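You operate a simulated robot arm through the tools that you are given. There is no shell and no other tool. Be economical: measure what you need, move in short steps, check, and stop when the job is done.

You are at the controls of a simulated robot arm. One attempt, no reset.

## Task
Wipe the lint screen clean and start the dryer at 30 min.
Fine: pull the screen right out, wipe it with the blue pad and put the pad back; push the screen in, set the minutes, then press START; the heat stays on LOW. What is to be rubbed or washed off counts as gone when no trace of it is left.

Only the result counts: the job must be done as asked and must still hold three seconds after the hand-in. Knocking over, shifting, dropping, spilling or breaking anything else fails it.

## Robot
A 7-joint arm with a two-finger parallel gripper on a trunk, on a base that drives. Base frame: it is fixed to the floor where the robot stands at the start and does not move with it; the origin is under the middle of the robot, x ahead of it, y to its left, z up; the surface under the hand at the start is at about z = 1.13. Units: m, degrees, N and s.
With the tool pointing down near the work surface it reaches from about 0.1 to 0.96 m from the robot's upright axis, wherever it stands. Its first joint turns from -166.0 to 166.0 degrees. Places, roughly: blue towel (22x9x8 cm) [0.1, -1, 0.5]; cream towel (22x9x8 cm) [0.2, -1.3, 1.2]; dryer [0.7, -0.4, 0.7]; heat knob [0.4, -0.2, 1]; lint screen [0.7, -0.1, 1]; minutes knob [0.5, -0.1, 1]; powder drawer [1, 0.4, 1]; programme knob [0.9, 0.3, 1]; temperature knob [0.8, 0.2, 1]; white towel (22x9x8 cm) [0.5, -0.9, 1.2]. Payload 3.43 kg.
The tool frame sits at the grasp point between the pads (the TCP): z along the fingers, y along the line on which they close. The tips reach 0.034 m beyond it. Largest opening 0.128 m; finger width 0.024, thickness 0.012; the body of the gripper, 0.048 by 0.13 m, starts 0.096 m behind the TCP.
Orientation is that of the tool frame in the base frame, as [roll, pitch, yaw] about the fixed x, y, z axes, in that order (R = Rz(yaw) Ry(pitch) Rx(roll)). With the fingers straight down and closing along the base's y, the tool's x points along the base's -x, its y along +y and its z along -z.

## Interface
- The arm moves only by the tool move_arm. Its argument "commands" is text: rows parted by semicolons, each of 7 numbers parted by spaces: the shift along the base's x, y, z in m, then the turn, a rotation vector about the base's x, y, z in degrees, then the gripper command, from -1 (fully open) to 1 (shut), values between in proportion. In form: tx ty tz rx ry rz grip; .... A call has 1 to 10 rows; each row shifts and turns the commanded pose from where the row before left it. Each row takes 0.2 s and may step no farther than 0.05 m and 8.6 degrees from the row before; otherwise, or with a gripper value out of range, the whole call is refused. A pose out of reach is approached as far as the arm can. The call stops where the force on the tool passes 90 N (or 10 N more than at its start, if that is more) or the arm is blocked; 0.2 s more then pass. Each finger travels about 0.153 m/s and halts on what it meets, pressing with about 32 N; the grip force reading is that of the motor and also rises with nothing between the fingers. The clock runs only during rows and for 0.2 s after the last one: add rows that do not move to give the fingers time. It gives the time, the measured TCP pose, the force on the tool (base axes), the opening and the grip force at its end, in the units of the frame above (readings bear some noise), with the torque about the TCP (base axes, N m) and any sound that the robot's microphone picked up, and new pictures: "pictures" is both (left out), scene, wrist or none.
- Cameras (640 x 400 px; columns grow to the right, rows downward): "scene" is now at [0.1857, 0.1831, 1.3875]; the picture's right is [-0.53, -0.85, 0.01], its down [-0.37, 0.23, -0.90] and it looks along [0.76, -0.48, -0.44] (base axes); focal length 235 px, centre (320, 200). "wrist" rides on the gripper at [0.076, -0.011, -0.16] in the tool frame; the picture's right is [0.15, 0.99, 0.00], its down [-0.88, 0.13, -0.46] and it looks along [-0.45, 0.07, 0.89] (tool axes); focal length 234 px, centre (320, 200). There is no depth. A picture from a camera that has moved, and an enlarged one, comes with that camera's place and axes in the base frame and with its lens. The place of the scene camera against the robot may be out by one fixed shift of up to 0.018 m in any direction.
- drive_base(legs): drives the robot by 1 to 6 legs, each [ahead, turn to the left] in m and degrees, along the robot's own axes; the way and the turn of a leg run together, so that a leg with both is an arc; at most 1.5 m and 180 degrees a leg. The arm and the cameras ride along, it lands a little off, and it stops where it bumps. It gives what a move gives, and a new picture of the scene camera.
- head_to(pan, tilt): turns the head with the scene camera to pan (to the left, within 120 degrees either way) and tilt (down, from -29 to 69), counted from straight ahead of the robot. It gives what a move gives, and a new picture of the scene camera.
- inspect(camera, box): a new picture of the part [left, top, right, bottom] of that camera's present view, enlarged. The clock stands still meanwhile.
- sign_off(): hands the job in; it is judged then, once.

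Go step by step. Nothing tells you exact positions but the pictures and the camera data: compare them with the known pose of the tool, close in by small moves and look again before you grip or let go. The budget is 120 turns and 260 pictures, counting those below and the enlarged ones. Unless the task says otherwise, let go and move clear before handing in, and close with one line.

The tools are called after "Request:" as a command line: name --argument value ..., lists and objects as JSON in quotes. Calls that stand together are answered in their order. move_arm: Moves the arm, as the interface text tells. Its arguments: {"type":"object","properties":{"commands":{"type":"string"},"pictures":{"type":"string","enum":["both","scene","wrist","none"]}},"required":["commands"]} The other tools are called the same way: drive_base (legs) drives the base; head_to (pan, tilt) turns the head that bears the scene camera; inspect (camera, box) takes an enlarged picture of a part of a camera's view; sign_off () hands the job in.

At the start:

```text
time_s: 0.0
eef_pos: [0.5771, -0.0674, 1.3432]
tool_rot: [179.9, -0.2, 179.9]
force: [-0.4, 0.2, 0.0]
ft_torque: [0.02, -0.03, -0.01]
width: 0.128
finger_force: 0.0
robot x, y, heading: [-0.0002, 0.0066, -0.0]
head pan, tilt: [-32.1, 25.3]
```

scene: 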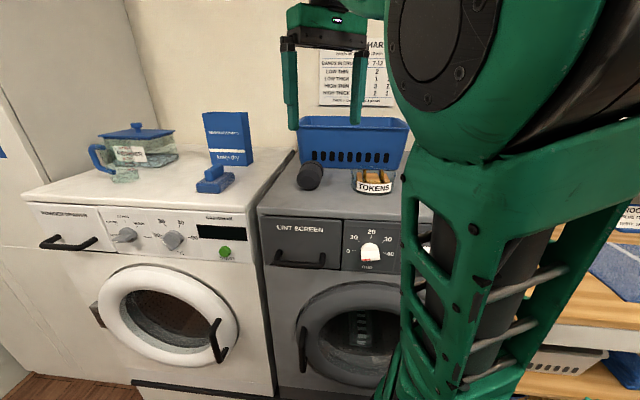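
wrist: 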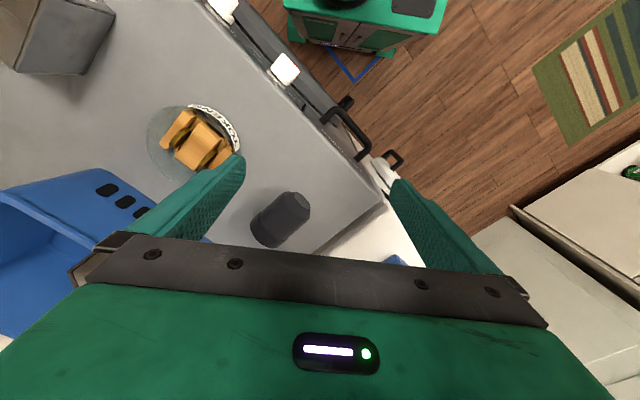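

I see a washer on the left, a grey dryer with the LINT SCREEN panel, a knob and the arm in front. I'll look closer at the panel and at the blue thing on the washer.

Request:
inspect --camera "scene" --box '[240, 140, 440, 300]'

Request:
inspect --camera "scene" --box '[60, 90, 300, 280]'

Request:
head_to --pan -60 --tilt 35

```text
2.50 times, centred on (340, 220) of scene
camera zoom: at [0.1857, 0.1831, 1.3875], right [-0.53, -0.85, 0.01], down [-0.37, 0.23, -0.9], along [0.76, -0.48, -0.44], focal length 588 px, centre (270, 150)
```

zoom: 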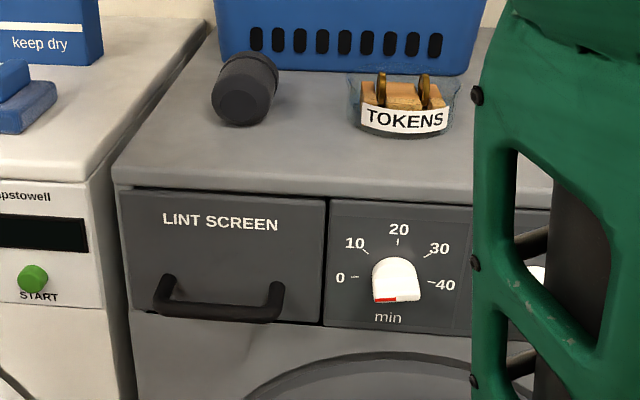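

```text
2.11 times, centred on (180, 185) of scene
camera zoom: at [0.1857, 0.1831, 1.3875], right [-0.53, -0.85, 0.01], down [-0.37, 0.23, -0.9], along [0.76, -0.48, -0.44], focal length 495 px, centre (615, 232)
```

zoom: 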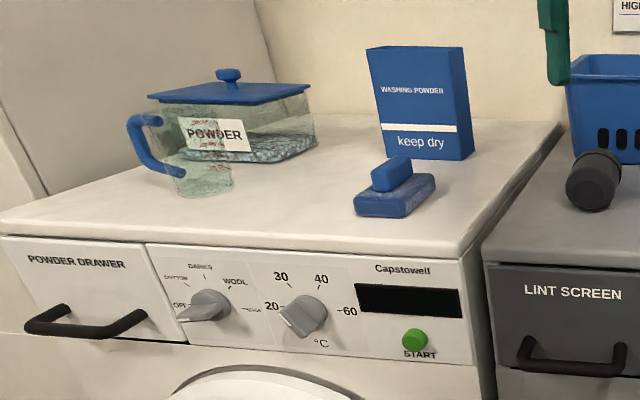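

```text
time_s: 0.9
eef_pos: [0.5613, -0.0673, 1.351]
tool_rot: [179.9, 0.8, -179.9]
force: [0.5, -0.5, 0.2]
ft_torque: [-0.04, -0.01, -0.02]
width: 0.1277
finger_force: 0.0
robot x, y, heading: [-0.0008, 0.0041, 0.2]
head pan, tilt: [-60.0, 35.0]
camera scene: at [0.1517, 0.1559, 1.3726], right [-0.87, -0.5, 0.01], down [-0.3, 0.5, -0.82], along [0.4, -0.71, -0.58], focal length 235 px, centre (320, 200)
```

scene: 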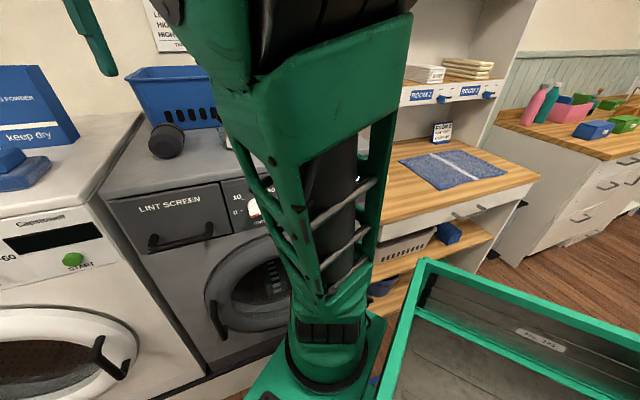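

The dryer front faces roughly heading -35°, about 0.48 m from the robot's axis. I need room to draw the screen out, so I'll look around before repositioning.

Request:
head_to --pan 50 --tilt 35

Request:
head_to --pan 115 --tilt 35

```text
time_s: 2.8
eef_pos: [0.5612, -0.0677, 1.3502]
tool_rot: [179.8, 0.8, 180.0]
force: [0.3, -0.2, -0.5]
ft_torque: [0.0, 0.0, 0.01]
width: 0.1281
finger_force: 0.1
robot x, y, heading: [-0.0011, 0.0062, -0.0]
head pan, tilt: [50.0, 35.0]
camera scene: at [0.1642, 0.2996, 1.3724], right [0.77, -0.64, -0.01], down [-0.38, -0.44, -0.81], along [0.52, 0.63, -0.58], focal length 235 px, centre (320, 200)
```

scene: 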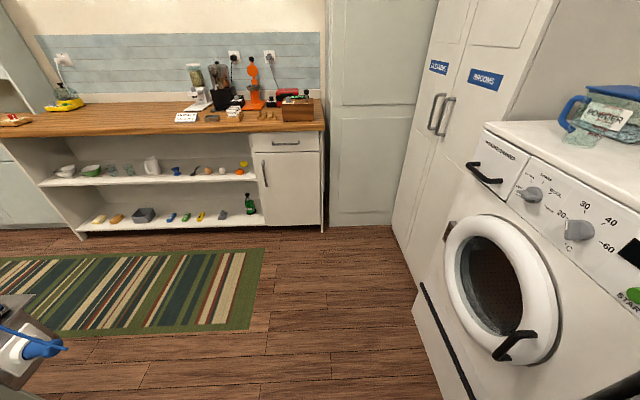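

```text
time_s: 4.2
eef_pos: [0.56, -0.0683, 1.3515]
tool_rot: [179.9, 0.9, -179.9]
force: [-0.3, 0.0, -0.3]
ft_torque: [0.0, -0.02, 0.0]
width: 0.1281
finger_force: 0.1
robot x, y, heading: [-0.0009, 0.0074, -0.1]
head pan, tilt: [115.0, 35.0]
camera scene: at [0.0704, 0.312, 1.3737], right [0.91, 0.42, -0.01], down [0.23, -0.52, -0.82], along [-0.35, 0.74, -0.57], focal length 235 px, centre (320, 200)
```

scene: 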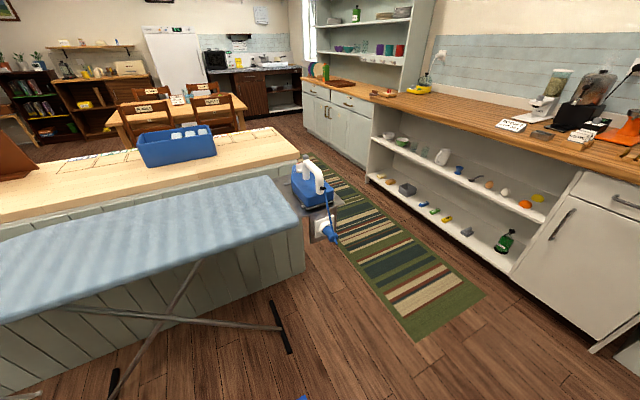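

There is open floor in front of the washer and an ironing board behind the robot, so I'll back a little, go left and turn to face the dryer. I'll raise the arm slightly first.

Request:
move_arm --commands "-0.04 0 0.03 0 0 0 -1;-0.04 0 0.03 0 0 0 -1;-0.04 0 0.03 0 0 0 -1" --pictures "none"

Request:
drive_base --legs '[[-0.24, 0], [0, 54], [0.345, 0], [0, -89]]'

Request:
head_to --pan 0 --tilt 30

```text
time_s: 4.6
eef_pos: [0.5014, -0.1228, 1.3836]
tool_rot: [-177.9, 1.1, 171.5]
force: [-0.9, -2.1, -0.3]
ft_torque: [0.43, -0.04, 0.24]
width: 0.128
finger_force: 0.0
out of reach, approached as far as the arm can: row 2
robot x, y, heading: [0.003, 0.0098, -0.2]
head pan, tilt: [115.0, 35.0]
stopped in row 2: the force on the tool passed its limit at 431 N (the readings are from after the stop); the commanded pose is now the measured one
```

```text
time_s: 6.7
eef_pos: [0.237, -0.1322, 1.3897]
tool_rot: [-177.5, 2.1, -177.1]
force: [-0.4, -5.2, -0.3]
ft_torque: [0.63, 0.03, 0.0]
width: 0.128
finger_force: 0.0
robot x, y, heading: [-0.237, 0.0058, 0.2]
head pan, tilt: [115.0, 35.0]
stopped in leg 2: the force on the tool passed its limit at 248 N (the readings are from after the stop); the commanded pose is now the measured one
camera scene: at [-0.169, 0.3093, 1.3743], right [0.91, 0.42, -0.01], down [0.23, -0.52, -0.82], along [-0.35, 0.74, -0.57], focal length 235 px, centre (320, 200)
```

scene: 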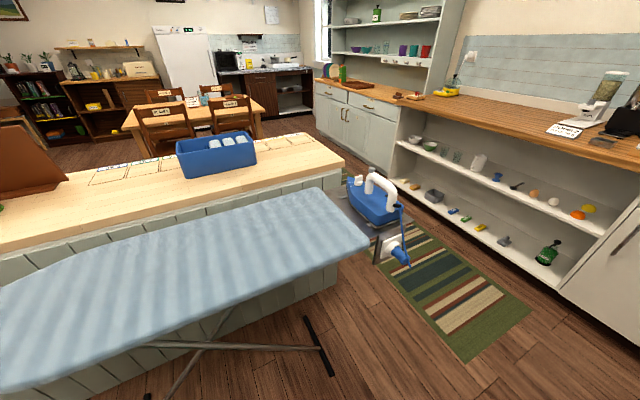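

```text
time_s: 8.7
eef_pos: [0.2345, -0.1295, 1.3923]
tool_rot: [-177.4, 2.1, -176.4]
force: [31.4, -135.1, -54.4]
ft_torque: [24.49, 1.21, 11.67]
width: 0.128
finger_force: 0.2
robot x, y, heading: [-0.2399, 0.0099, -0.1]
head pan, tilt: [0.0, 30.0]
camera scene: at [-0.0417, 0.232, 1.3798], right [0.0, -1.0, 0.0], down [-0.51, 0.0, -0.86], along [0.86, 0.0, -0.51], focal length 235 px, centre (320, 200)
```

scene: 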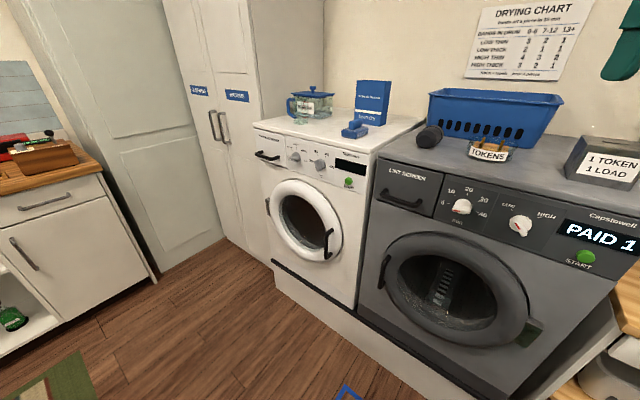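

The arm met something of the robot itself when I drew it in (most likely the head mast), and it still presses now. I'll extend the hand forward again to relieve that; the space there is free.

Request:
move_arm --commands "0.04 0 -0.01 0 0 0 -1;0.04 0.02 -0.01 0 0 0 -1;0.03 0.02 -0.01 0 0 0 -1;0 0 0 0 0 0 -1" --pictures "both"

```text
time_s: 8.9
eef_pos: [0.2182, -0.1273, 1.3982]
tool_rot: [-177.2, 3.0, -175.8]
force: [10.2, -41.4, -14.4]
ft_torque: [7.55, 0.68, 3.75]
width: 0.128
finger_force: 0.1
robot x, y, heading: [-0.2356, 0.0018, -0.2]
head pan, tilt: [0.0, 30.0]
stopped in row 1: the force on the tool passed its limit at 203 N (the readings are from after the stop); the commanded pose is now the measured one
camera scene: at [-0.0425, 0.2322, 1.3798], right [0.0, -1.0, 0.0], down [-0.51, 0.0, -0.86], along [0.86, 0.0, -0.51], focal length 235 px, centre (320, 200)
camera wrist: at [0.134, -0.1376, 1.5546], right [-0.22, 0.97, -0.06], down [0.84, 0.21, 0.49], along [0.49, 0.06, -0.87], focal length 234 px, centre (320, 200)
```

scene: 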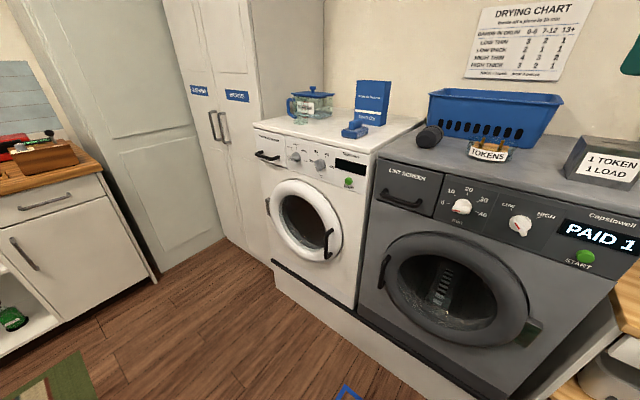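
wrist: 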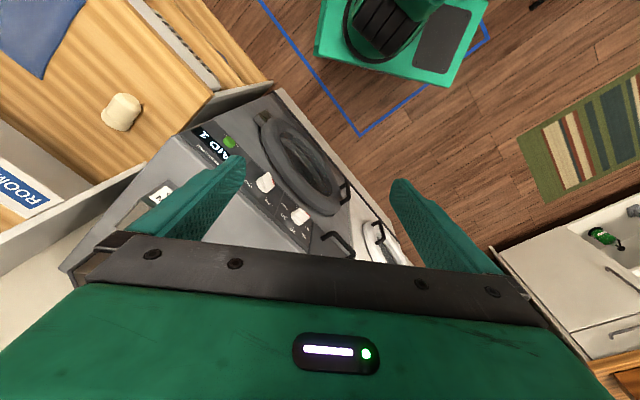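

The contact force pushes the hand toward -y and down, from high up near the wrist: it's a self contact. I'll move the hand away along that force, in small steps.

Request:
move_arm --commands "0.01 -0.025 -0.015 0 0 0 -1;0.01 -0.03 -0.02 0 0 0 -1" --pictures "none"

```text
time_s: 9.5
eef_pos: [0.2384, -0.1815, 1.3615]
tool_rot: [-177.3, 2.7, -176.1]
force: [-0.9, -0.3, -0.2]
ft_torque: [-0.02, -0.02, -0.01]
width: 0.1281
finger_force: 0.1
robot x, y, heading: [-0.2387, 0.0076, 0.1]
head pan, tilt: [0.0, 30.0]
```

The arm is free again. I'll extend forward to where it was comfortable, then continue the drive.

Request:
move_arm --commands "0.04 0 0 0 0 0 -1;0.04 0.0 0 0 0 0 -1;0.03 0 0 0 0 0 -1" --pictures "scene"

Request:
drive_base --legs '[[0, 54], [0.345, 0], [0, -89]]'

```text
time_s: 10.3
eef_pos: [0.3497, -0.1828, 1.3624]
tool_rot: [-177.4, 2.8, -176.1]
force: [-0.7, 0.3, -0.2]
ft_torque: [-0.01, -0.09, -0.01]
width: 0.1281
finger_force: 0.1
robot x, y, heading: [-0.2388, 0.0042, 0.1]
head pan, tilt: [0.0, 30.0]
camera scene: at [-0.0422, 0.232, 1.3798], right [0.0, -1.0, 0.0], down [-0.51, 0.0, -0.86], along [0.86, 0.0, -0.51], focal length 235 px, centre (320, 200)
```

scene: 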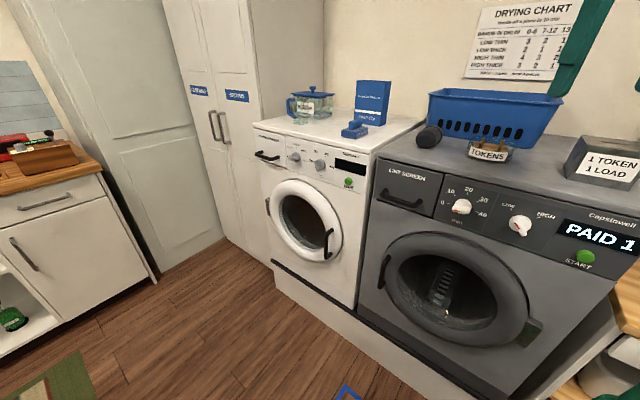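

```text
time_s: 19.6
eef_pos: [0.3269, -0.2163, 1.3621]
tool_rot: [-177.4, 2.7, 147.2]
force: [0.5, 0.1, -0.6]
ft_torque: [0.01, -0.02, 0.0]
width: 0.1279
finger_force: 0.0
robot x, y, heading: [-0.0158, 0.2986, -37.0]
head pan, tilt: [0.0, 30.0]
camera scene: at [0.2801, 0.3612, 1.3798], right [-0.6, -0.8, 0.0], down [-0.41, 0.31, -0.86], along [0.69, -0.51, -0.51], focal length 235 px, centre (320, 200)
```

scene: 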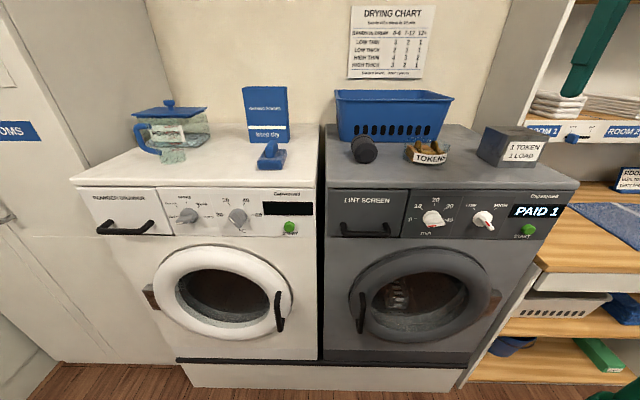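

Now the robot faces both machines squarely. I'll zoom into the dryer panel and the pad.

Request:
inspect --camera "scene" --box '[320, 170, 448, 250]'

Request:
inspect --camera "scene" --box '[440, 170, 568, 250]'

Request:
inspect --camera "scene" --box '[220, 120, 348, 200]'

```text
5.00 times, centred on (384, 210) of scene
camera zoom: at [0.2801, 0.3612, 1.3798], right [-0.6, -0.8, 0.0], down [-0.41, 0.31, -0.86], along [0.69, -0.51, -0.51], focal length 1176 px, centre (0, 150)
```

zoom: 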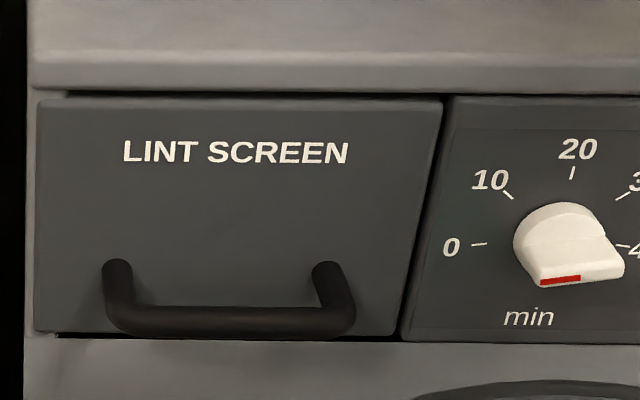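

```text
5.00 times, centred on (504, 210) of scene
camera zoom: at [0.2801, 0.3612, 1.3798], right [-0.6, -0.8, 0.0], down [-0.41, 0.31, -0.86], along [0.69, -0.51, -0.51], focal length 1176 px, centre (-600, 150)
```

zoom: 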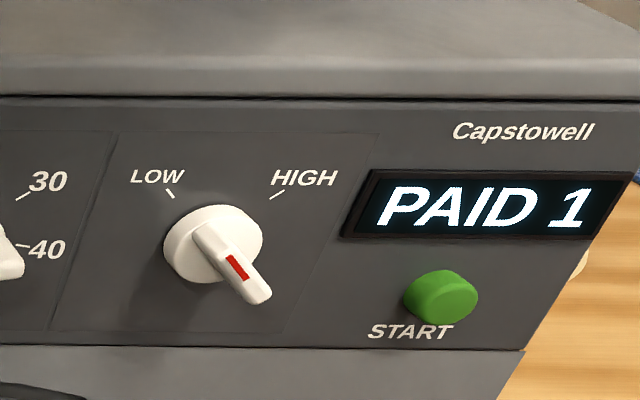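

```text
5.00 times, centred on (284, 160) of scene
camera zoom: at [0.2801, 0.3612, 1.3798], right [-0.6, -0.8, 0.0], down [-0.41, 0.31, -0.86], along [0.69, -0.51, -0.51], focal length 1176 px, centre (500, 400)
```

zoom: 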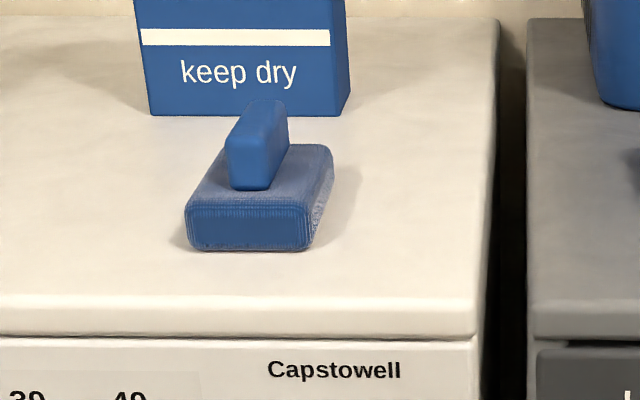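

Minutes stands at 0 and heat on LOW; the handle bar is near [0.56, 0.02, 1.03]. I'll swing the tool to point forward at the dryer face while moving left, in front of the screen.

Request:
move_arm --commands "0.02 0.026 -0.01 -5 -6.7 0 -1;0.02 0.026 -0.01 -5 -6.7 0 -1;0.02 0.026 -0.01 -5 -6.7 0 -1;0.02 0.026 -0.01 -5 -6.7 0 -1;0.02 0.026 -0.01 -5 -6.7 0 -1" --pictures "scene"

```text
time_s: 20.9
eef_pos: [0.4148, -0.0776, 1.3188]
tool_rot: [-173.7, 45.2, 148.8]
force: [0.4, 0.4, -0.6]
ft_torque: [0.04, 0.01, 0.02]
width: 0.128
finger_force: 0.0
robot x, y, heading: [-0.0203, 0.3048, -37.2]
head pan, tilt: [0.0, 30.0]
camera scene: at [0.2804, 0.3608, 1.3797], right [-0.6, -0.8, 0.0], down [-0.41, 0.31, -0.86], along [0.69, -0.51, -0.51], focal length 235 px, centre (320, 200)
```

scene: 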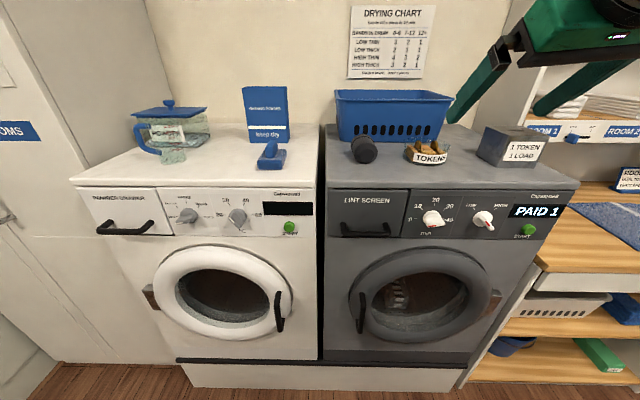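

Request:
move_arm --commands "0.012 0.026 -0.02 -5 -6.7 0 -1;0.012 0.026 -0.02 -5 -6.7 0 -1;0.012 0.026 -0.02 -5 -6.7 0 -1;0.01 0.02 -0.02 -5 -6.7 0 -1;0.01 0.02 -0.02 -5 -6.7 0 -1" --pictures "scene"

```text
time_s: 22.2
eef_pos: [0.5006, 0.0067, 1.172]
tool_rot: [177.8, 72.8, 141.1]
force: [-0.3, 0.2, -0.5]
ft_torque: [0.01, -0.04, 0.0]
width: 0.1281
finger_force: 0.0
out of reach, approached as far as the arm can: row 5
robot x, y, heading: [-0.0185, 0.2969, -36.8]
head pan, tilt: [0.0, 30.0]
stopped in row 5: the arm was blocked; the commanded pose is now the measured one
camera scene: at [0.2846, 0.3372, 1.3798], right [-0.6, -0.8, -0.01], down [-0.41, 0.32, -0.85], along [0.69, -0.5, -0.52], focal length 235 px, centre (320, 200)
```

scene: 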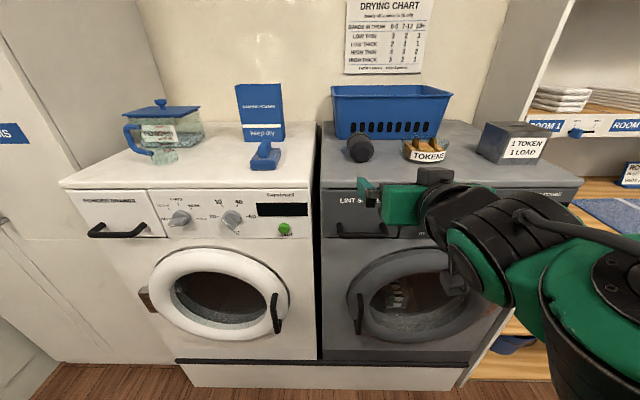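

The forearm came against the head because I reach too far left of the robot's axis. I'll shift the hand right, look, and then move the base about 0.3 m left so the work lies on the arm's free side.

Request:
move_arm --commands "-0.024 -0.032 0.01 0 0 0 -1;-0.024 -0.032 0.01 0 0 0 -1;-0.02 -0.03 0.01 0 0 0 -1" --pictures "scene"

```text
time_s: 23.0
eef_pos: [0.4461, -0.0665, 1.2131]
tool_rot: [-175.5, 74.6, 146.5]
force: [-0.1, 0.3, -0.9]
ft_torque: [0.02, -0.02, 0.01]
width: 0.128
finger_force: 0.1
out of reach, approached as far as the arm can: row 1
robot x, y, heading: [-0.0192, 0.3029, -36.8]
head pan, tilt: [0.0, 30.0]
camera scene: at [0.3003, 0.3575, 1.375], right [-0.6, -0.8, 0.01], down [-0.42, 0.31, -0.85], along [0.68, -0.51, -0.52], focal length 235 px, centre (320, 200)
```

scene: 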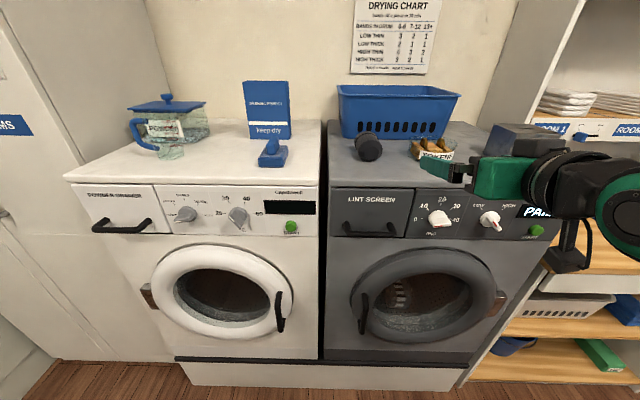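

Request:
drive_base --legs '[[0, -90], [-0.3, 0], [0, 90]]'

```text
time_s: 33.6
eef_pos: [0.6147, 0.18, 1.2105]
tool_rot: [-177.6, 74.1, 145.7]
force: [0.6, -0.4, -0.2]
ft_torque: [0.01, 0.02, 0.01]
width: 0.1282
finger_force: 0.1
robot x, y, heading: [0.1422, 0.5325, -36.3]
head pan, tilt: [0.0, 30.0]
camera scene: at [0.4548, 0.5911, 1.3771], right [-0.59, -0.81, 0.0], down [-0.42, 0.31, -0.85], along [0.69, -0.5, -0.52], focal length 235 px, centre (320, 200)
```

scene: 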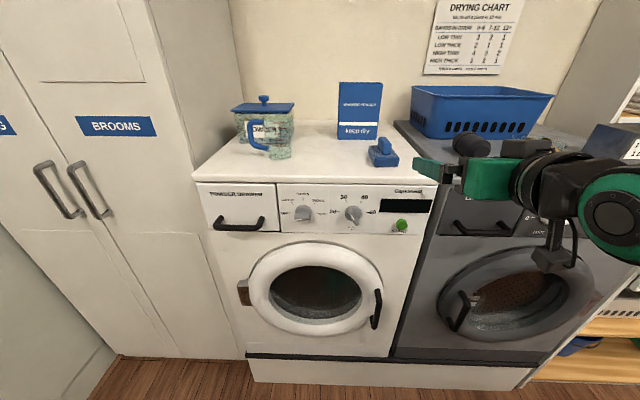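

The work now lies ahead and to the right. I'll finish levelling the tool and roll it so that the fingers close vertically, moving in front of the handle and a bit back.

Request:
move_arm --commands "-0.034 -0.012 0 -4.8 -6.4 0 -1;-0.034 -0.012 0 -4.8 -6.4 0 -1;-0.018 -0.024 0 -6.8 5.1 0 -1;-0.018 -0.024 0 -6.8 5.1 0 -1;-0.015 -0.02 0 -6.8 5.1 0 -1;0 0 -0.01 -6.8 5.1 0 -1;0 0 -0.02 -6.8 5.1 0 -1;0 0 -0.02 -6.8 5.1 0 -1" --pictures "none"

Request:
head_to --pan -20 --tilt 35

```text
time_s: 34.4
eef_pos: [0.5863, 0.1374, 1.2401]
tool_rot: [-151.1, 75.5, 172.0]
force: [0.4, 0.5, -0.3]
ft_torque: [0.01, 0.0, -0.03]
width: 0.1281
finger_force: 0.0
out of reach, approached as far as the arm can: row 1, 2
robot x, y, heading: [0.1462, 0.5328, -36.0]
head pan, tilt: [0.0, 30.0]
stopped in row 3: the arm was blocked; the commanded pose is now the measured one
```

```text
time_s: 35.2
eef_pos: [0.5865, 0.1372, 1.2414]
tool_rot: [-150.8, 75.7, 172.2]
force: [0.7, 0.0, -0.3]
ft_torque: [-0.02, -0.01, 0.02]
width: 0.128
finger_force: 0.0
robot x, y, heading: [0.1422, 0.5353, -36.3]
head pan, tilt: [-20.0, 35.0]
camera scene: at [0.4408, 0.5813, 1.3668], right [-0.83, -0.56, 0.02], down [-0.34, 0.48, -0.81], along [0.44, -0.68, -0.59], focal length 235 px, centre (320, 200)
```

scene: 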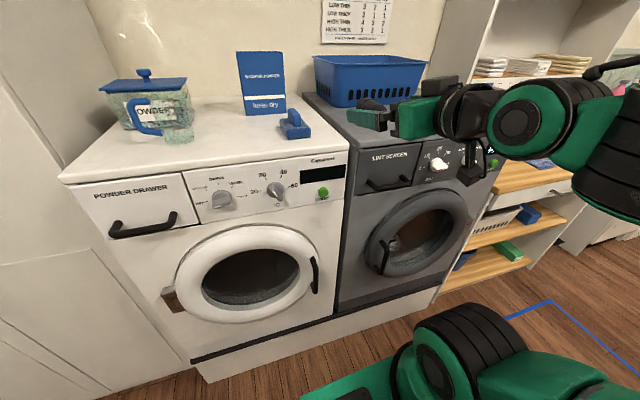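

The arm folds up tightly for a level tool this close. I want to see how much room lies behind before backing up.

Request:
head_to --pan 120 --tilt 50

Request:
head_to --pan -110 --tilt 50

```text
time_s: 37.4
eef_pos: [0.586, 0.1361, 1.24]
tool_rot: [-150.8, 75.9, 172.3]
force: [-0.1, -0.9, 0.0]
ft_torque: [0.02, 0.01, -0.01]
width: 0.1282
finger_force: 0.1
robot x, y, heading: [0.1431, 0.5387, -36.3]
head pan, tilt: [120.0, 50.0]
camera scene: at [0.3995, 0.729, 1.3475], right [0.99, -0.11, -0.03], down [-0.1, -0.76, -0.65], along [0.05, 0.65, -0.76], focal length 235 px, centre (320, 200)
```

scene: 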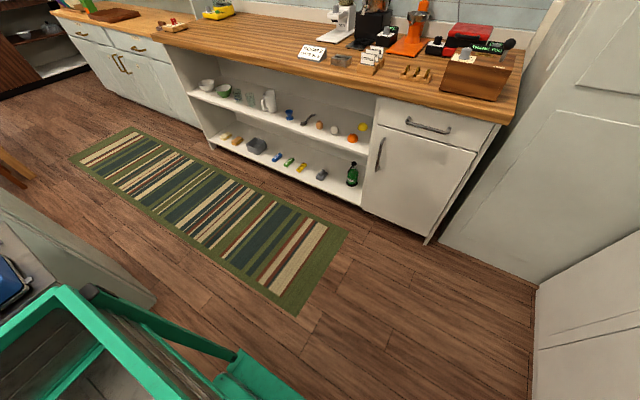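

```text
time_s: 40.7
eef_pos: [0.584, 0.1345, 1.2415]
tool_rot: [-151.0, 76.0, 172.2]
force: [1.2, 0.0, 0.9]
ft_torque: [0.02, -0.04, -0.01]
width: 0.1282
finger_force: 0.1
robot x, y, heading: [0.1448, 0.5359, -36.1]
head pan, tilt: [-110.0, 50.0]
camera scene: at [0.3276, 0.6073, 1.3488], right [-0.56, 0.83, 0.02], down [0.62, 0.43, -0.66], along [-0.56, -0.35, -0.75], focal length 235 px, centre (320, 200)
```

scene: 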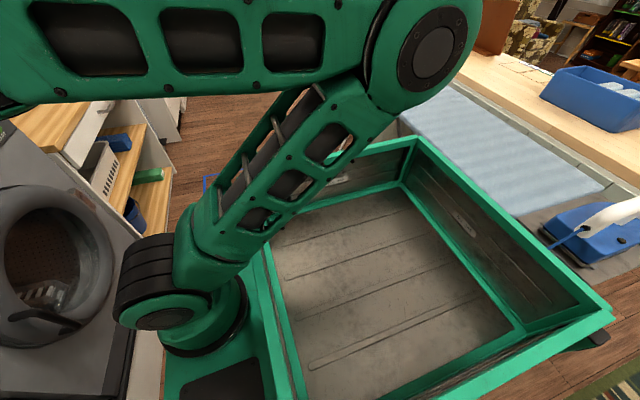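

The robot is a cart with the arm at its front, so facing the dryer leaves the arm only ~0.45 m of room. I'll stand parallel to the dryer (facing left) so the arm works sideways with more room.

Request:
drive_base --legs '[[0, 88], [-0.33, 0]]'

Request:
head_to --pan -80 --tilt 30

```text
time_s: 47.1
eef_pos: [0.363, 0.6934, 1.2413]
tool_rot: [-151.5, 76.0, -101.6]
force: [0.1, -0.5, 0.6]
ft_torque: [-0.03, 0.0, 0.0]
width: 0.1281
finger_force: 0.2
robot x, y, heading: [-0.0644, 0.2783, 50.5]
head pan, tilt: [-110.0, 50.0]
camera scene: at [-0.1329, 0.4576, 1.3491], right [-0.86, -0.51, 0.03], down [-0.4, 0.64, -0.66], along [0.32, -0.58, -0.75], focal length 235 px, centre (320, 200)
```

scene: 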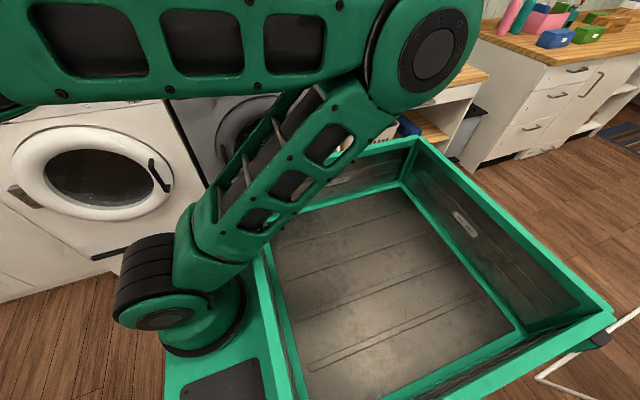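

```text
time_s: 48.0
eef_pos: [0.3625, 0.6902, 1.2328]
tool_rot: [-155.0, 74.4, -105.1]
force: [-0.6, -0.5, 0.0]
ft_torque: [0.04, 0.01, 0.02]
width: 0.128
finger_force: 0.2
robot x, y, heading: [-0.0634, 0.2799, 50.4]
head pan, tilt: [-80.0, 30.0]
camera scene: at [-0.0923, 0.4801, 1.3774], right [-0.49, -0.87, 0.03], down [-0.45, 0.22, -0.87], along [0.75, -0.44, -0.5], focal length 235 px, centre (320, 200)
```

scene: 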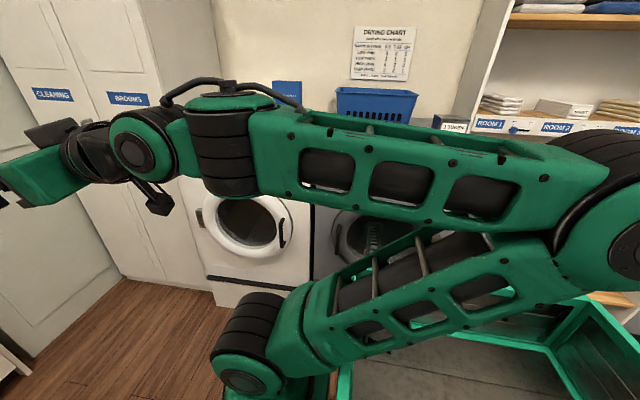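

The arm is now seen clearly, elbow over the tray. I'll swing it clockwise about its base toward the dryer in arc steps.

Request:
move_arm --commands "0.0285 -0.0248 0 0 0 -5.7 -1;0.0269 -0.0277 0 0 0 -5.7 -1;0.0248 -0.0308 0 0 0 -5.7 -1;0.0224 -0.0337 0 0 0 -5.7 -1;0.0197 -0.0364 0 0 0 -5.7 -1;0.0166 -0.039 0 0 0 -5.7 -1;0.0133 -0.0412 0 0 0 -5.7 -1" --pictures "scene"

```text
time_s: 49.6
eef_pos: [0.5033, 0.4301, 1.256]
tool_rot: [-149.5, 77.8, -139.8]
force: [-0.6, -0.1, -0.3]
ft_torque: [0.02, -0.01, -0.02]
width: 0.1279
finger_force: 0.1
robot x, y, heading: [-0.0628, 0.2781, 50.7]
head pan, tilt: [-80.0, 30.0]
camera scene: at [-0.0953, 0.4591, 1.3807], right [-0.49, -0.87, 0.02], down [-0.45, 0.24, -0.86], along [0.75, -0.43, -0.5], focal length 235 px, centre (320, 200)
```

scene: 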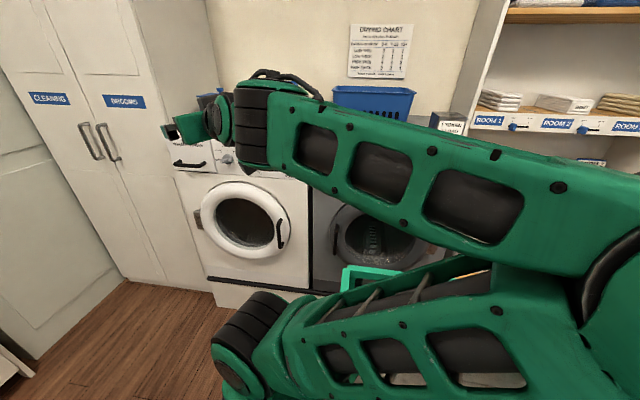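

The folded elbow sits near the head, so I'll extend the arm outward first; the elbow then comes up and forward, away from the head.

Request:
move_arm --commands "0.045 0 0 0 0 0 -1;0.045 0 0 0 0 0 -1;0.045 0 0 0 0 0 -1;0.045 0 0 0 0 0 -1" --pictures "none"

Request:
drive_base --legs '[[0, 30]]'

```text
time_s: 50.6
eef_pos: [0.6808, 0.4311, 1.259]
tool_rot: [-149.1, 77.7, -139.3]
force: [-0.3, -0.3, 1.0]
ft_torque: [-0.01, 0.04, 0.03]
width: 0.128
finger_force: 0.1
robot x, y, heading: [-0.056, 0.2789, 50.2]
head pan, tilt: [-80.0, 30.0]
```

```text
time_s: 52.7
eef_pos: [0.5036, 0.7804, 1.2585]
tool_rot: [-149.2, 77.9, -109.4]
force: [0.3, -0.8, -0.2]
ft_torque: [0.02, -0.01, 0.05]
width: 0.128
finger_force: 0.1
robot x, y, heading: [-0.0598, 0.2744, 80.3]
head pan, tilt: [-80.0, 30.0]
camera scene: at [-0.1843, 0.4137, 1.3808], right [0.01, -1.0, 0.01], down [-0.5, -0.01, -0.86], along [0.86, 0.0, -0.5], focal length 235 px, centre (320, 200)
```

scene: 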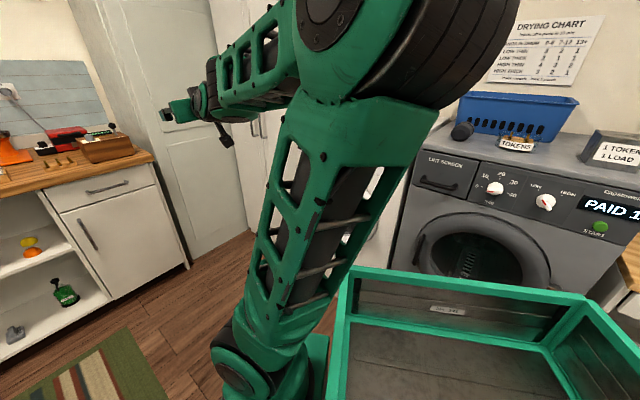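

Much better: the arm stands upright with plenty of room. Now I swing it clockwise to face the lint screen.

Request:
move_arm --commands "0.0207 -0.0426 0 0 0 -4.75 -1;0.0176 -0.044 0 0 0 -4.75 -1;0.0144 -0.0452 0 0 0 -4.75 -1;0.0111 -0.0461 0 0 0 -4.75 -1;0.0077 -0.0468 0 0 0 -4.75 -1;0.0044 -0.0472 0 0 0 -4.75 -1;0.001 -0.0474 0 0 0 -4.75 -1;-0.0024 -0.0473 0 0 0 -4.75 -1" --pictures "scene"

Request:
move_arm --commands "-0.0059 -0.047 0 0 0 -4.75 -1;-0.0092 -0.0465 0 0 0 -4.75 -1;-0.0125 -0.0457 0 0 0 -4.75 -1;-0.0157 -0.0447 0 0 0 -4.75 -1;-0.019 -0.0434 0 0 0 -4.75 -1;-0.022 -0.042 0 0 0 -4.75 -1;-0.025 -0.0403 0 0 0 -4.75 -1;-0.0278 -0.0384 0 0 0 -4.75 -1" --pictures "both"

```text
time_s: 54.5
eef_pos: [0.575, 0.3982, 1.2695]
tool_rot: [-149.5, 78.5, -147.9]
force: [-0.1, 0.6, -0.1]
ft_torque: [0.02, 0.04, -0.01]
width: 0.1282
finger_force: 0.1
robot x, y, heading: [-0.0582, 0.2752, 80.6]
head pan, tilt: [-80.0, 30.0]
camera scene: at [-0.1841, 0.414, 1.3808], right [0.01, -1.0, 0.01], down [-0.5, -0.02, -0.86], along [0.86, 0.0, -0.5], focal length 235 px, centre (320, 200)
```

scene: 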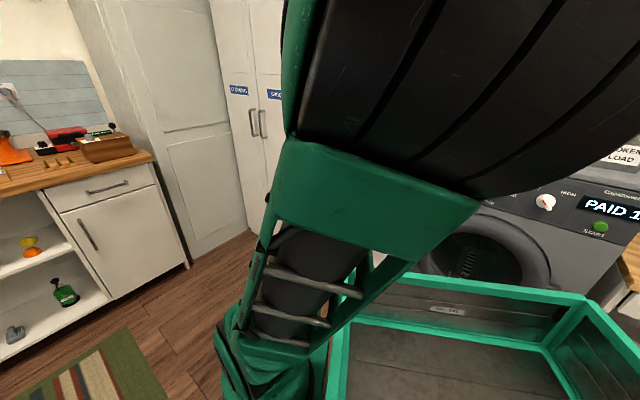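

```text
time_s: 56.3
eef_pos: [0.4365, 0.0484, 1.2672]
tool_rot: [-149.1, 78.5, 174.5]
force: [-0.1, 1.3, 0.7]
ft_torque: [-0.01, 0.0, 0.01]
width: 0.128
finger_force: 0.0
robot x, y, heading: [-0.0557, 0.2764, 80.5]
head pan, tilt: [-80.0, 30.0]
camera scene: at [-0.1841, 0.4139, 1.3808], right [0.01, -1.0, 0.01], down [-0.5, -0.02, -0.86], along [0.86, 0.0, -0.5], focal length 235 px, centre (320, 200)
camera wrist: at [0.2883, 0.1358, 1.2205], right [0.55, 0.8, -0.24], down [-0.11, 0.36, 0.93], along [0.83, -0.48, 0.28], focal length 234 px, centre (320, 200)
```

scene: 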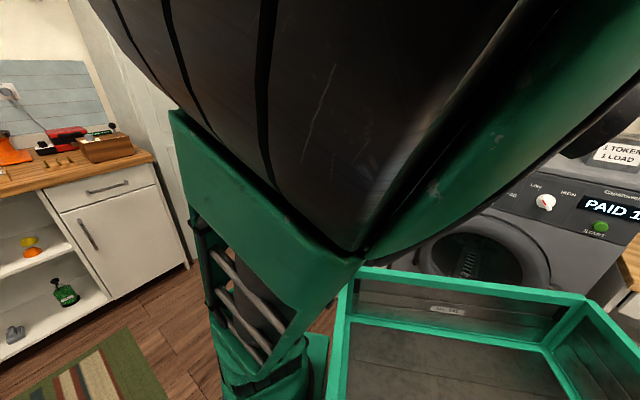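
wrist: 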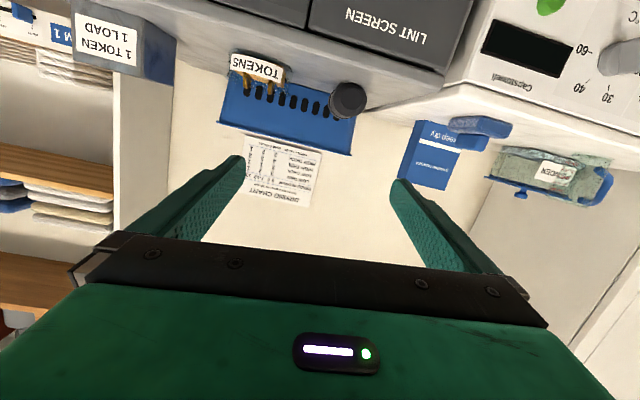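

The hand now faces the dryer and the wrist camera sees LINT SCREEN upside down. I'll level the tool, roll it so the fingers close vertically, and lower it to the handle's height, still ~8 cm short.

Request:
move_arm --commands "0.01 0.013 -0.02 -3 -4 0 -1;0.01 0.013 -0.02 -3 -4 0 -1;0.01 0.013 -0.02 -6.7 5.03 0 -1;0 0 -0.02 -6.7 5.03 0 -1;0 0 -0.02 -6.7 5.03 0 -1;0 0 -0.02 -6.7 5.03 0 -1;0 0 -0.02 -6.7 5.03 0 -1;0 0 -0.02 -6.7 5.03 0 -1;0 0 -0.02 -6.7 5.03 0 -1;0 0 -0.02 -6.7 5.03 0 -1" --pictures "none"

Request:
move_arm --commands "0 0 -0.01 -6.7 5.03 0 -1;0 0 -0.01 -6.7 5.03 0 -1" --pictures "wrist"

```text
time_s: 58.5
eef_pos: [0.469, 0.0884, 1.067]
tool_rot: [-90.0, 17.0, -126.8]
force: [0.5, 0.8, -0.9]
ft_torque: [0.02, -0.02, -0.04]
width: 0.128
finger_force: 0.1
robot x, y, heading: [-0.0572, 0.2758, 80.5]
head pan, tilt: [-80.0, 30.0]
```

```text
time_s: 59.1
eef_pos: [0.4685, 0.0887, 1.05]
tool_rot: [-90.0, -0.1, -126.8]
force: [-1.2, -0.1, 1.1]
ft_torque: [0.0, 0.03, -0.01]
width: 0.1277
finger_force: 0.1
robot x, y, heading: [-0.0557, 0.2718, 80.4]
head pan, tilt: [-80.0, 30.0]
camera wrist: at [0.2956, 0.1239, 1.0614], right [-0.09, -0.12, -0.99], down [0.16, 0.98, -0.13], along [0.98, -0.17, -0.07], focal length 234 px, centre (320, 200)
```

wrist: 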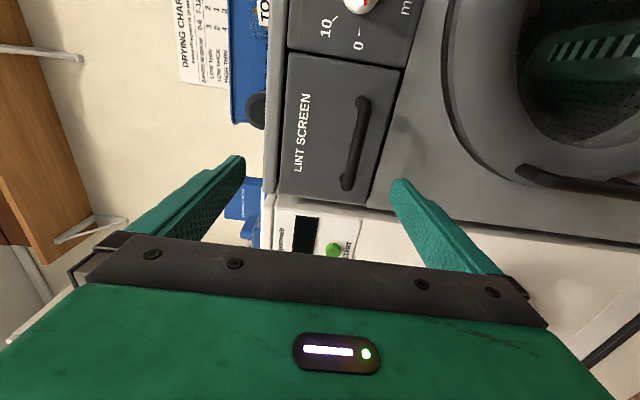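

The handle is at about z 1.01, slightly right of the hand. I'll move in 8 cm and re-look.

Request:
move_arm --commands "0.0275 -0.03 -0.02 0 0 0 -1;0.0275 -0.03 -0.02 0 0 0 -1" --pictures "wrist"

```text
time_s: 59.7
eef_pos: [0.5048, 0.0306, 1.0743]
tool_rot: [-86.3, -9.5, -128.5]
force: [-0.2, -0.7, 1.0]
ft_torque: [0.02, -0.02, -0.02]
width: 0.1281
finger_force: 0.2
robot x, y, heading: [-0.0599, 0.2773, 80.4]
head pan, tilt: [-80.0, 30.0]
stopped in row 2: the arm was blocked; the commanded pose is now the measured one
camera wrist: at [0.3332, 0.0703, 1.0888], right [-0.14, -0.28, -0.95], down [0.17, 0.94, -0.3], along [0.97, -0.21, -0.08], focal length 234 px, centre (320, 200)
```

wrist: 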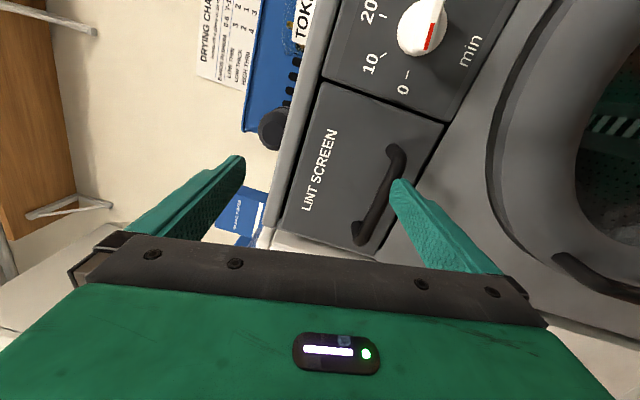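

Something of the arm is blocked low down, perhaps the wrist against the cart's tray rim. I'll turn the head to see.

Request:
head_to --pan -112 --tilt 35

Request:
head_to --pan -55 --tilt 35

```text
time_s: 60.7
eef_pos: [0.5076, 0.031, 1.0747]
tool_rot: [-86.4, -9.5, -128.2]
force: [0.5, 0.2, -0.5]
ft_torque: [0.01, -0.02, 0.0]
width: 0.1278
finger_force: 0.1
robot x, y, heading: [-0.0554, 0.277, 80.5]
head pan, tilt: [-112.0, 35.0]
camera scene: at [-0.208, 0.3769, 1.3719], right [-0.52, -0.85, 0.02], down [-0.49, 0.28, -0.83], along [0.7, -0.44, -0.56], focal length 235 px, centre (320, 200)
```

scene: 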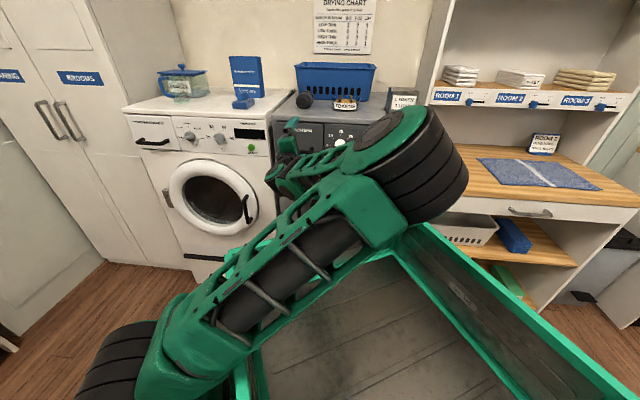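

```text
time_s: 61.9
eef_pos: [0.5079, 0.0311, 1.074]
tool_rot: [-86.4, -9.5, -128.1]
force: [-0.4, -0.5, 1.2]
ft_torque: [0.03, -0.01, -0.01]
width: 0.1276
finger_force: 0.0
robot x, y, heading: [-0.0593, 0.2746, 80.3]
head pan, tilt: [-55.0, 35.0]
camera scene: at [-0.2023, 0.461, 1.3702], right [0.43, -0.9, 0.02], down [-0.52, -0.26, -0.82], along [0.74, 0.34, -0.58], focal length 235 px, centre (320, 200)
```

scene: 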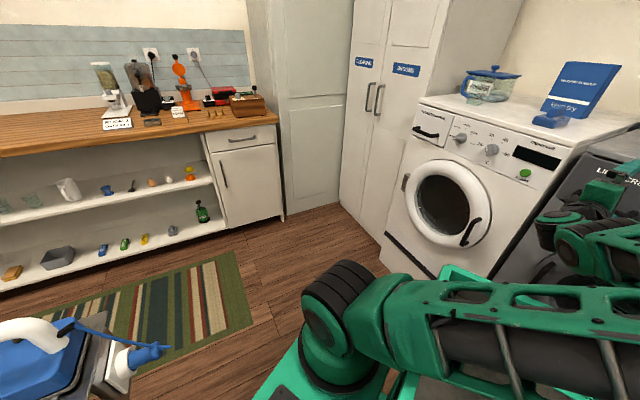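

The roll made the elbow drop low over the tray rim, which blocks it. Instead I'll use the tool pointing nearly down with closed fingers hooked behind the bar; that keeps the elbow high. First back out, up and unroll.

Request:
move_arm --commands "-0.024 0.018 0.02 6.7 -5.03 0 -1;-0.024 0.018 0.02 6.7 -5.03 0 -1;-0.016 0.012 0.02 6.7 -5.03 0 -1;0 0 0.025 6.7 -5.03 0 -1;0 0 0.025 6.7 -5.03 0 -1;0 0 0.025 6.7 -5.03 0 -1;0 0 0.025 6.7 -5.03 0 -1;0 0 0.025 6.7 -5.03 0 -1;0 0 0.02 6.7 -5.03 0 -1;0 0 0.02 6.7 -5.03 0 -1" --pictures "none"

Request:
move_arm --commands "0 0 0.01 5 6.7 0 -1;0 0 0.01 5 6.7 0 -1;0 0 0.01 5 6.7 0 -1;0 0 0 5 6.7 0 -1;0 0 0 5 6.7 0 1;0 0 0 5 6.7 0 1;0 0 0 5 6.7 0 1;0 0 0 5 6.7 0 1" --pictures "both"

```text
time_s: 64.1
eef_pos: [0.4508, 0.0707, 1.2918]
tool_rot: [-91.2, 75.1, -130.7]
force: [-0.5, 0.4, 0.6]
ft_torque: [0.02, 0.04, 0.04]
width: 0.1278
finger_force: 0.1
robot x, y, heading: [-0.0597, 0.2793, 80.4]
head pan, tilt: [-55.0, 35.0]
```

```text
time_s: 66.1
eef_pos: [0.1563, -0.0933, 1.3118]
tool_rot: [-170.6, 25.1, 128.3]
force: [-0.2, -0.5, 0.4]
ft_torque: [0.09, -0.01, -0.04]
width: 0.0
finger_force: 32.1
out of reach, approached as far as the arm can: row 8
robot x, y, heading: [-0.0585, 0.276, 80.7]
head pan, tilt: [-55.0, 35.0]
stopped in row 8: the arm was blocked; the commanded pose is now the measured one
camera scene: at [-0.1957, 0.4477, 1.3729], right [0.43, -0.9, 0.01], down [-0.52, -0.25, -0.82], along [0.74, 0.34, -0.58], focal length 235 px, centre (320, 200)
camera wrist: at [0.0826, 0.0236, 1.4241], right [0.73, 0.65, -0.21], down [0.54, -0.36, 0.76], along [0.42, -0.67, -0.61], focal length 234 px, centre (320, 200)
```

scene: 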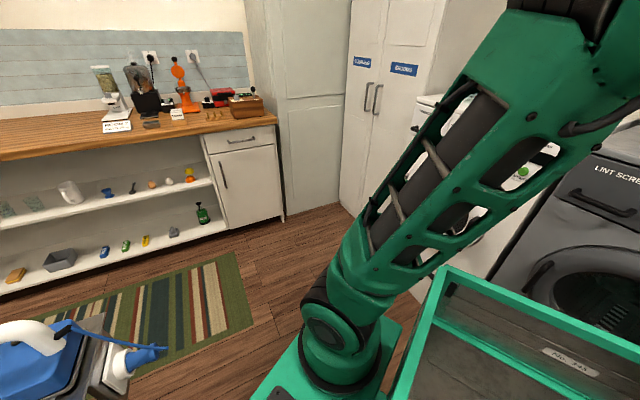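
wrist: 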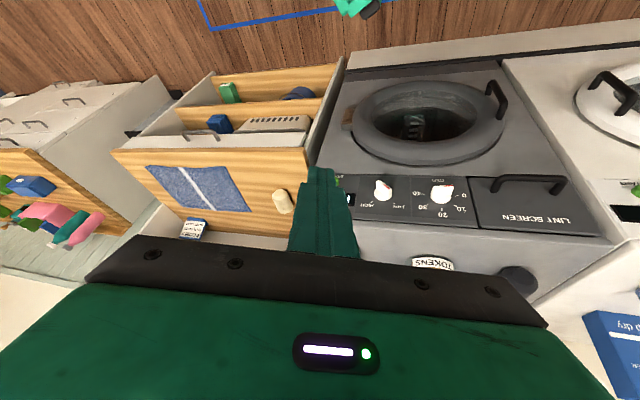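

The arm slipped sideways to the right while retracting (nothing was touched). I'll bring the hand back out in front of the screen while straightening its yaw.

Request:
move_arm --commands "0.03 -0.01 0 0 0 4.5 1;0.035 0.01 0 0 0 4.5 1;0.035 0.022 0 0 0 4.5 1;0.035 0.026 0 0 0 4.5 1;0.035 0.03 0 0 0 4.5 1;0.035 0.03 0 0 0 4.5 1;0.035 0.03 0 0 0 4.5 1;0.03 0.03 0 0 0 4.5 1" --pictures "both"

```text
time_s: 67.9
eef_pos: [0.4221, 0.0777, 1.3132]
tool_rot: [-170.3, 25.2, 164.2]
force: [-0.1, 0.0, -0.3]
ft_torque: [0.05, 0.0, -0.02]
width: 0.0001
finger_force: 31.6
robot x, y, heading: [-0.0576, 0.2794, 80.7]
head pan, tilt: [-55.0, 35.0]
camera scene: at [-0.1952, 0.451, 1.3725], right [0.43, -0.9, 0.01], down [-0.52, -0.26, -0.81], along [0.74, 0.34, -0.58], focal length 235 px, centre (320, 200)
camera wrist: at [0.2947, 0.1297, 1.4269], right [0.2, 0.96, -0.21], down [0.65, 0.03, 0.76], along [0.73, -0.29, -0.61], focal length 234 px, centre (320, 200)
```

scene: 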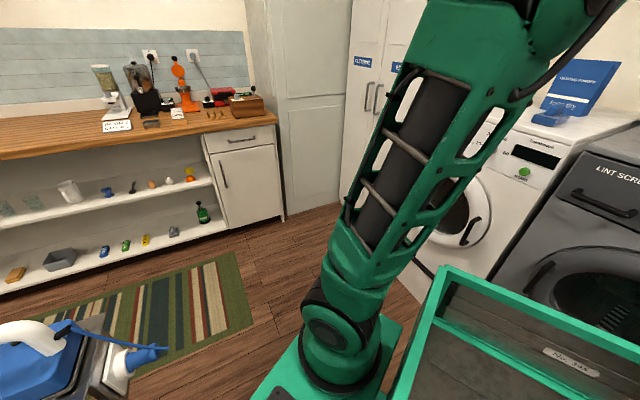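
wrist: 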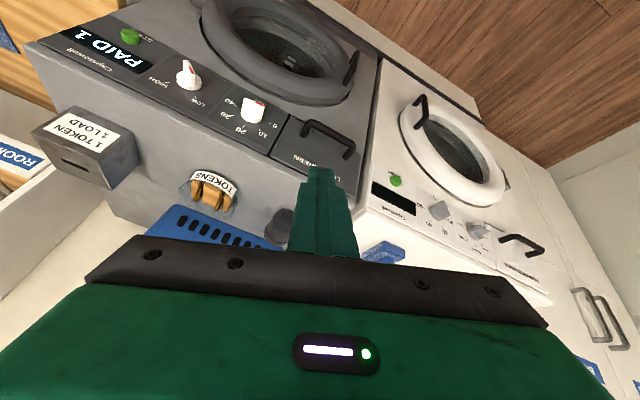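

The posture is good. I'll square the hand to the dryer (20° tilt) and take a sharper look at the handle.

Request:
move_arm --commands "0 0 0 2.27 -1.75 -5.65 1;0 0 0 2.27 -1.75 -5.65 1;0 0 0 2.27 -1.75 -5.65 1;0 0 -0.03 4.2 5.6 0 1;0 0 -0.03 0 0 0 1" --pictures "none"

Request:
inspect --camera "wrist" --box '[160, 0, 480, 200]'

```text
time_s: 69.1
eef_pos: [0.4257, 0.0779, 1.2531]
tool_rot: [-179.8, 20.0, 143.2]
force: [0.3, 0.7, 0.2]
ft_torque: [-0.07, 0.0, -0.05]
width: 0.0
finger_force: 32.2
robot x, y, heading: [-0.0591, 0.2754, 80.4]
head pan, tilt: [-55.0, 35.0]
```

```text
2.00 times, centred on (320, 100) of wrist
camera zoom: at [0.318, 0.1452, 1.3781], right [0.48, 0.87, -0.05], down [0.62, -0.3, 0.73], along [0.62, -0.38, -0.68], focal length 468 px, centre (320, 400)
```

zoom: 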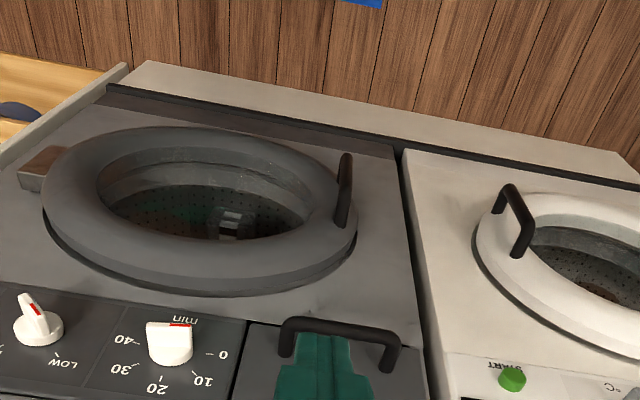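

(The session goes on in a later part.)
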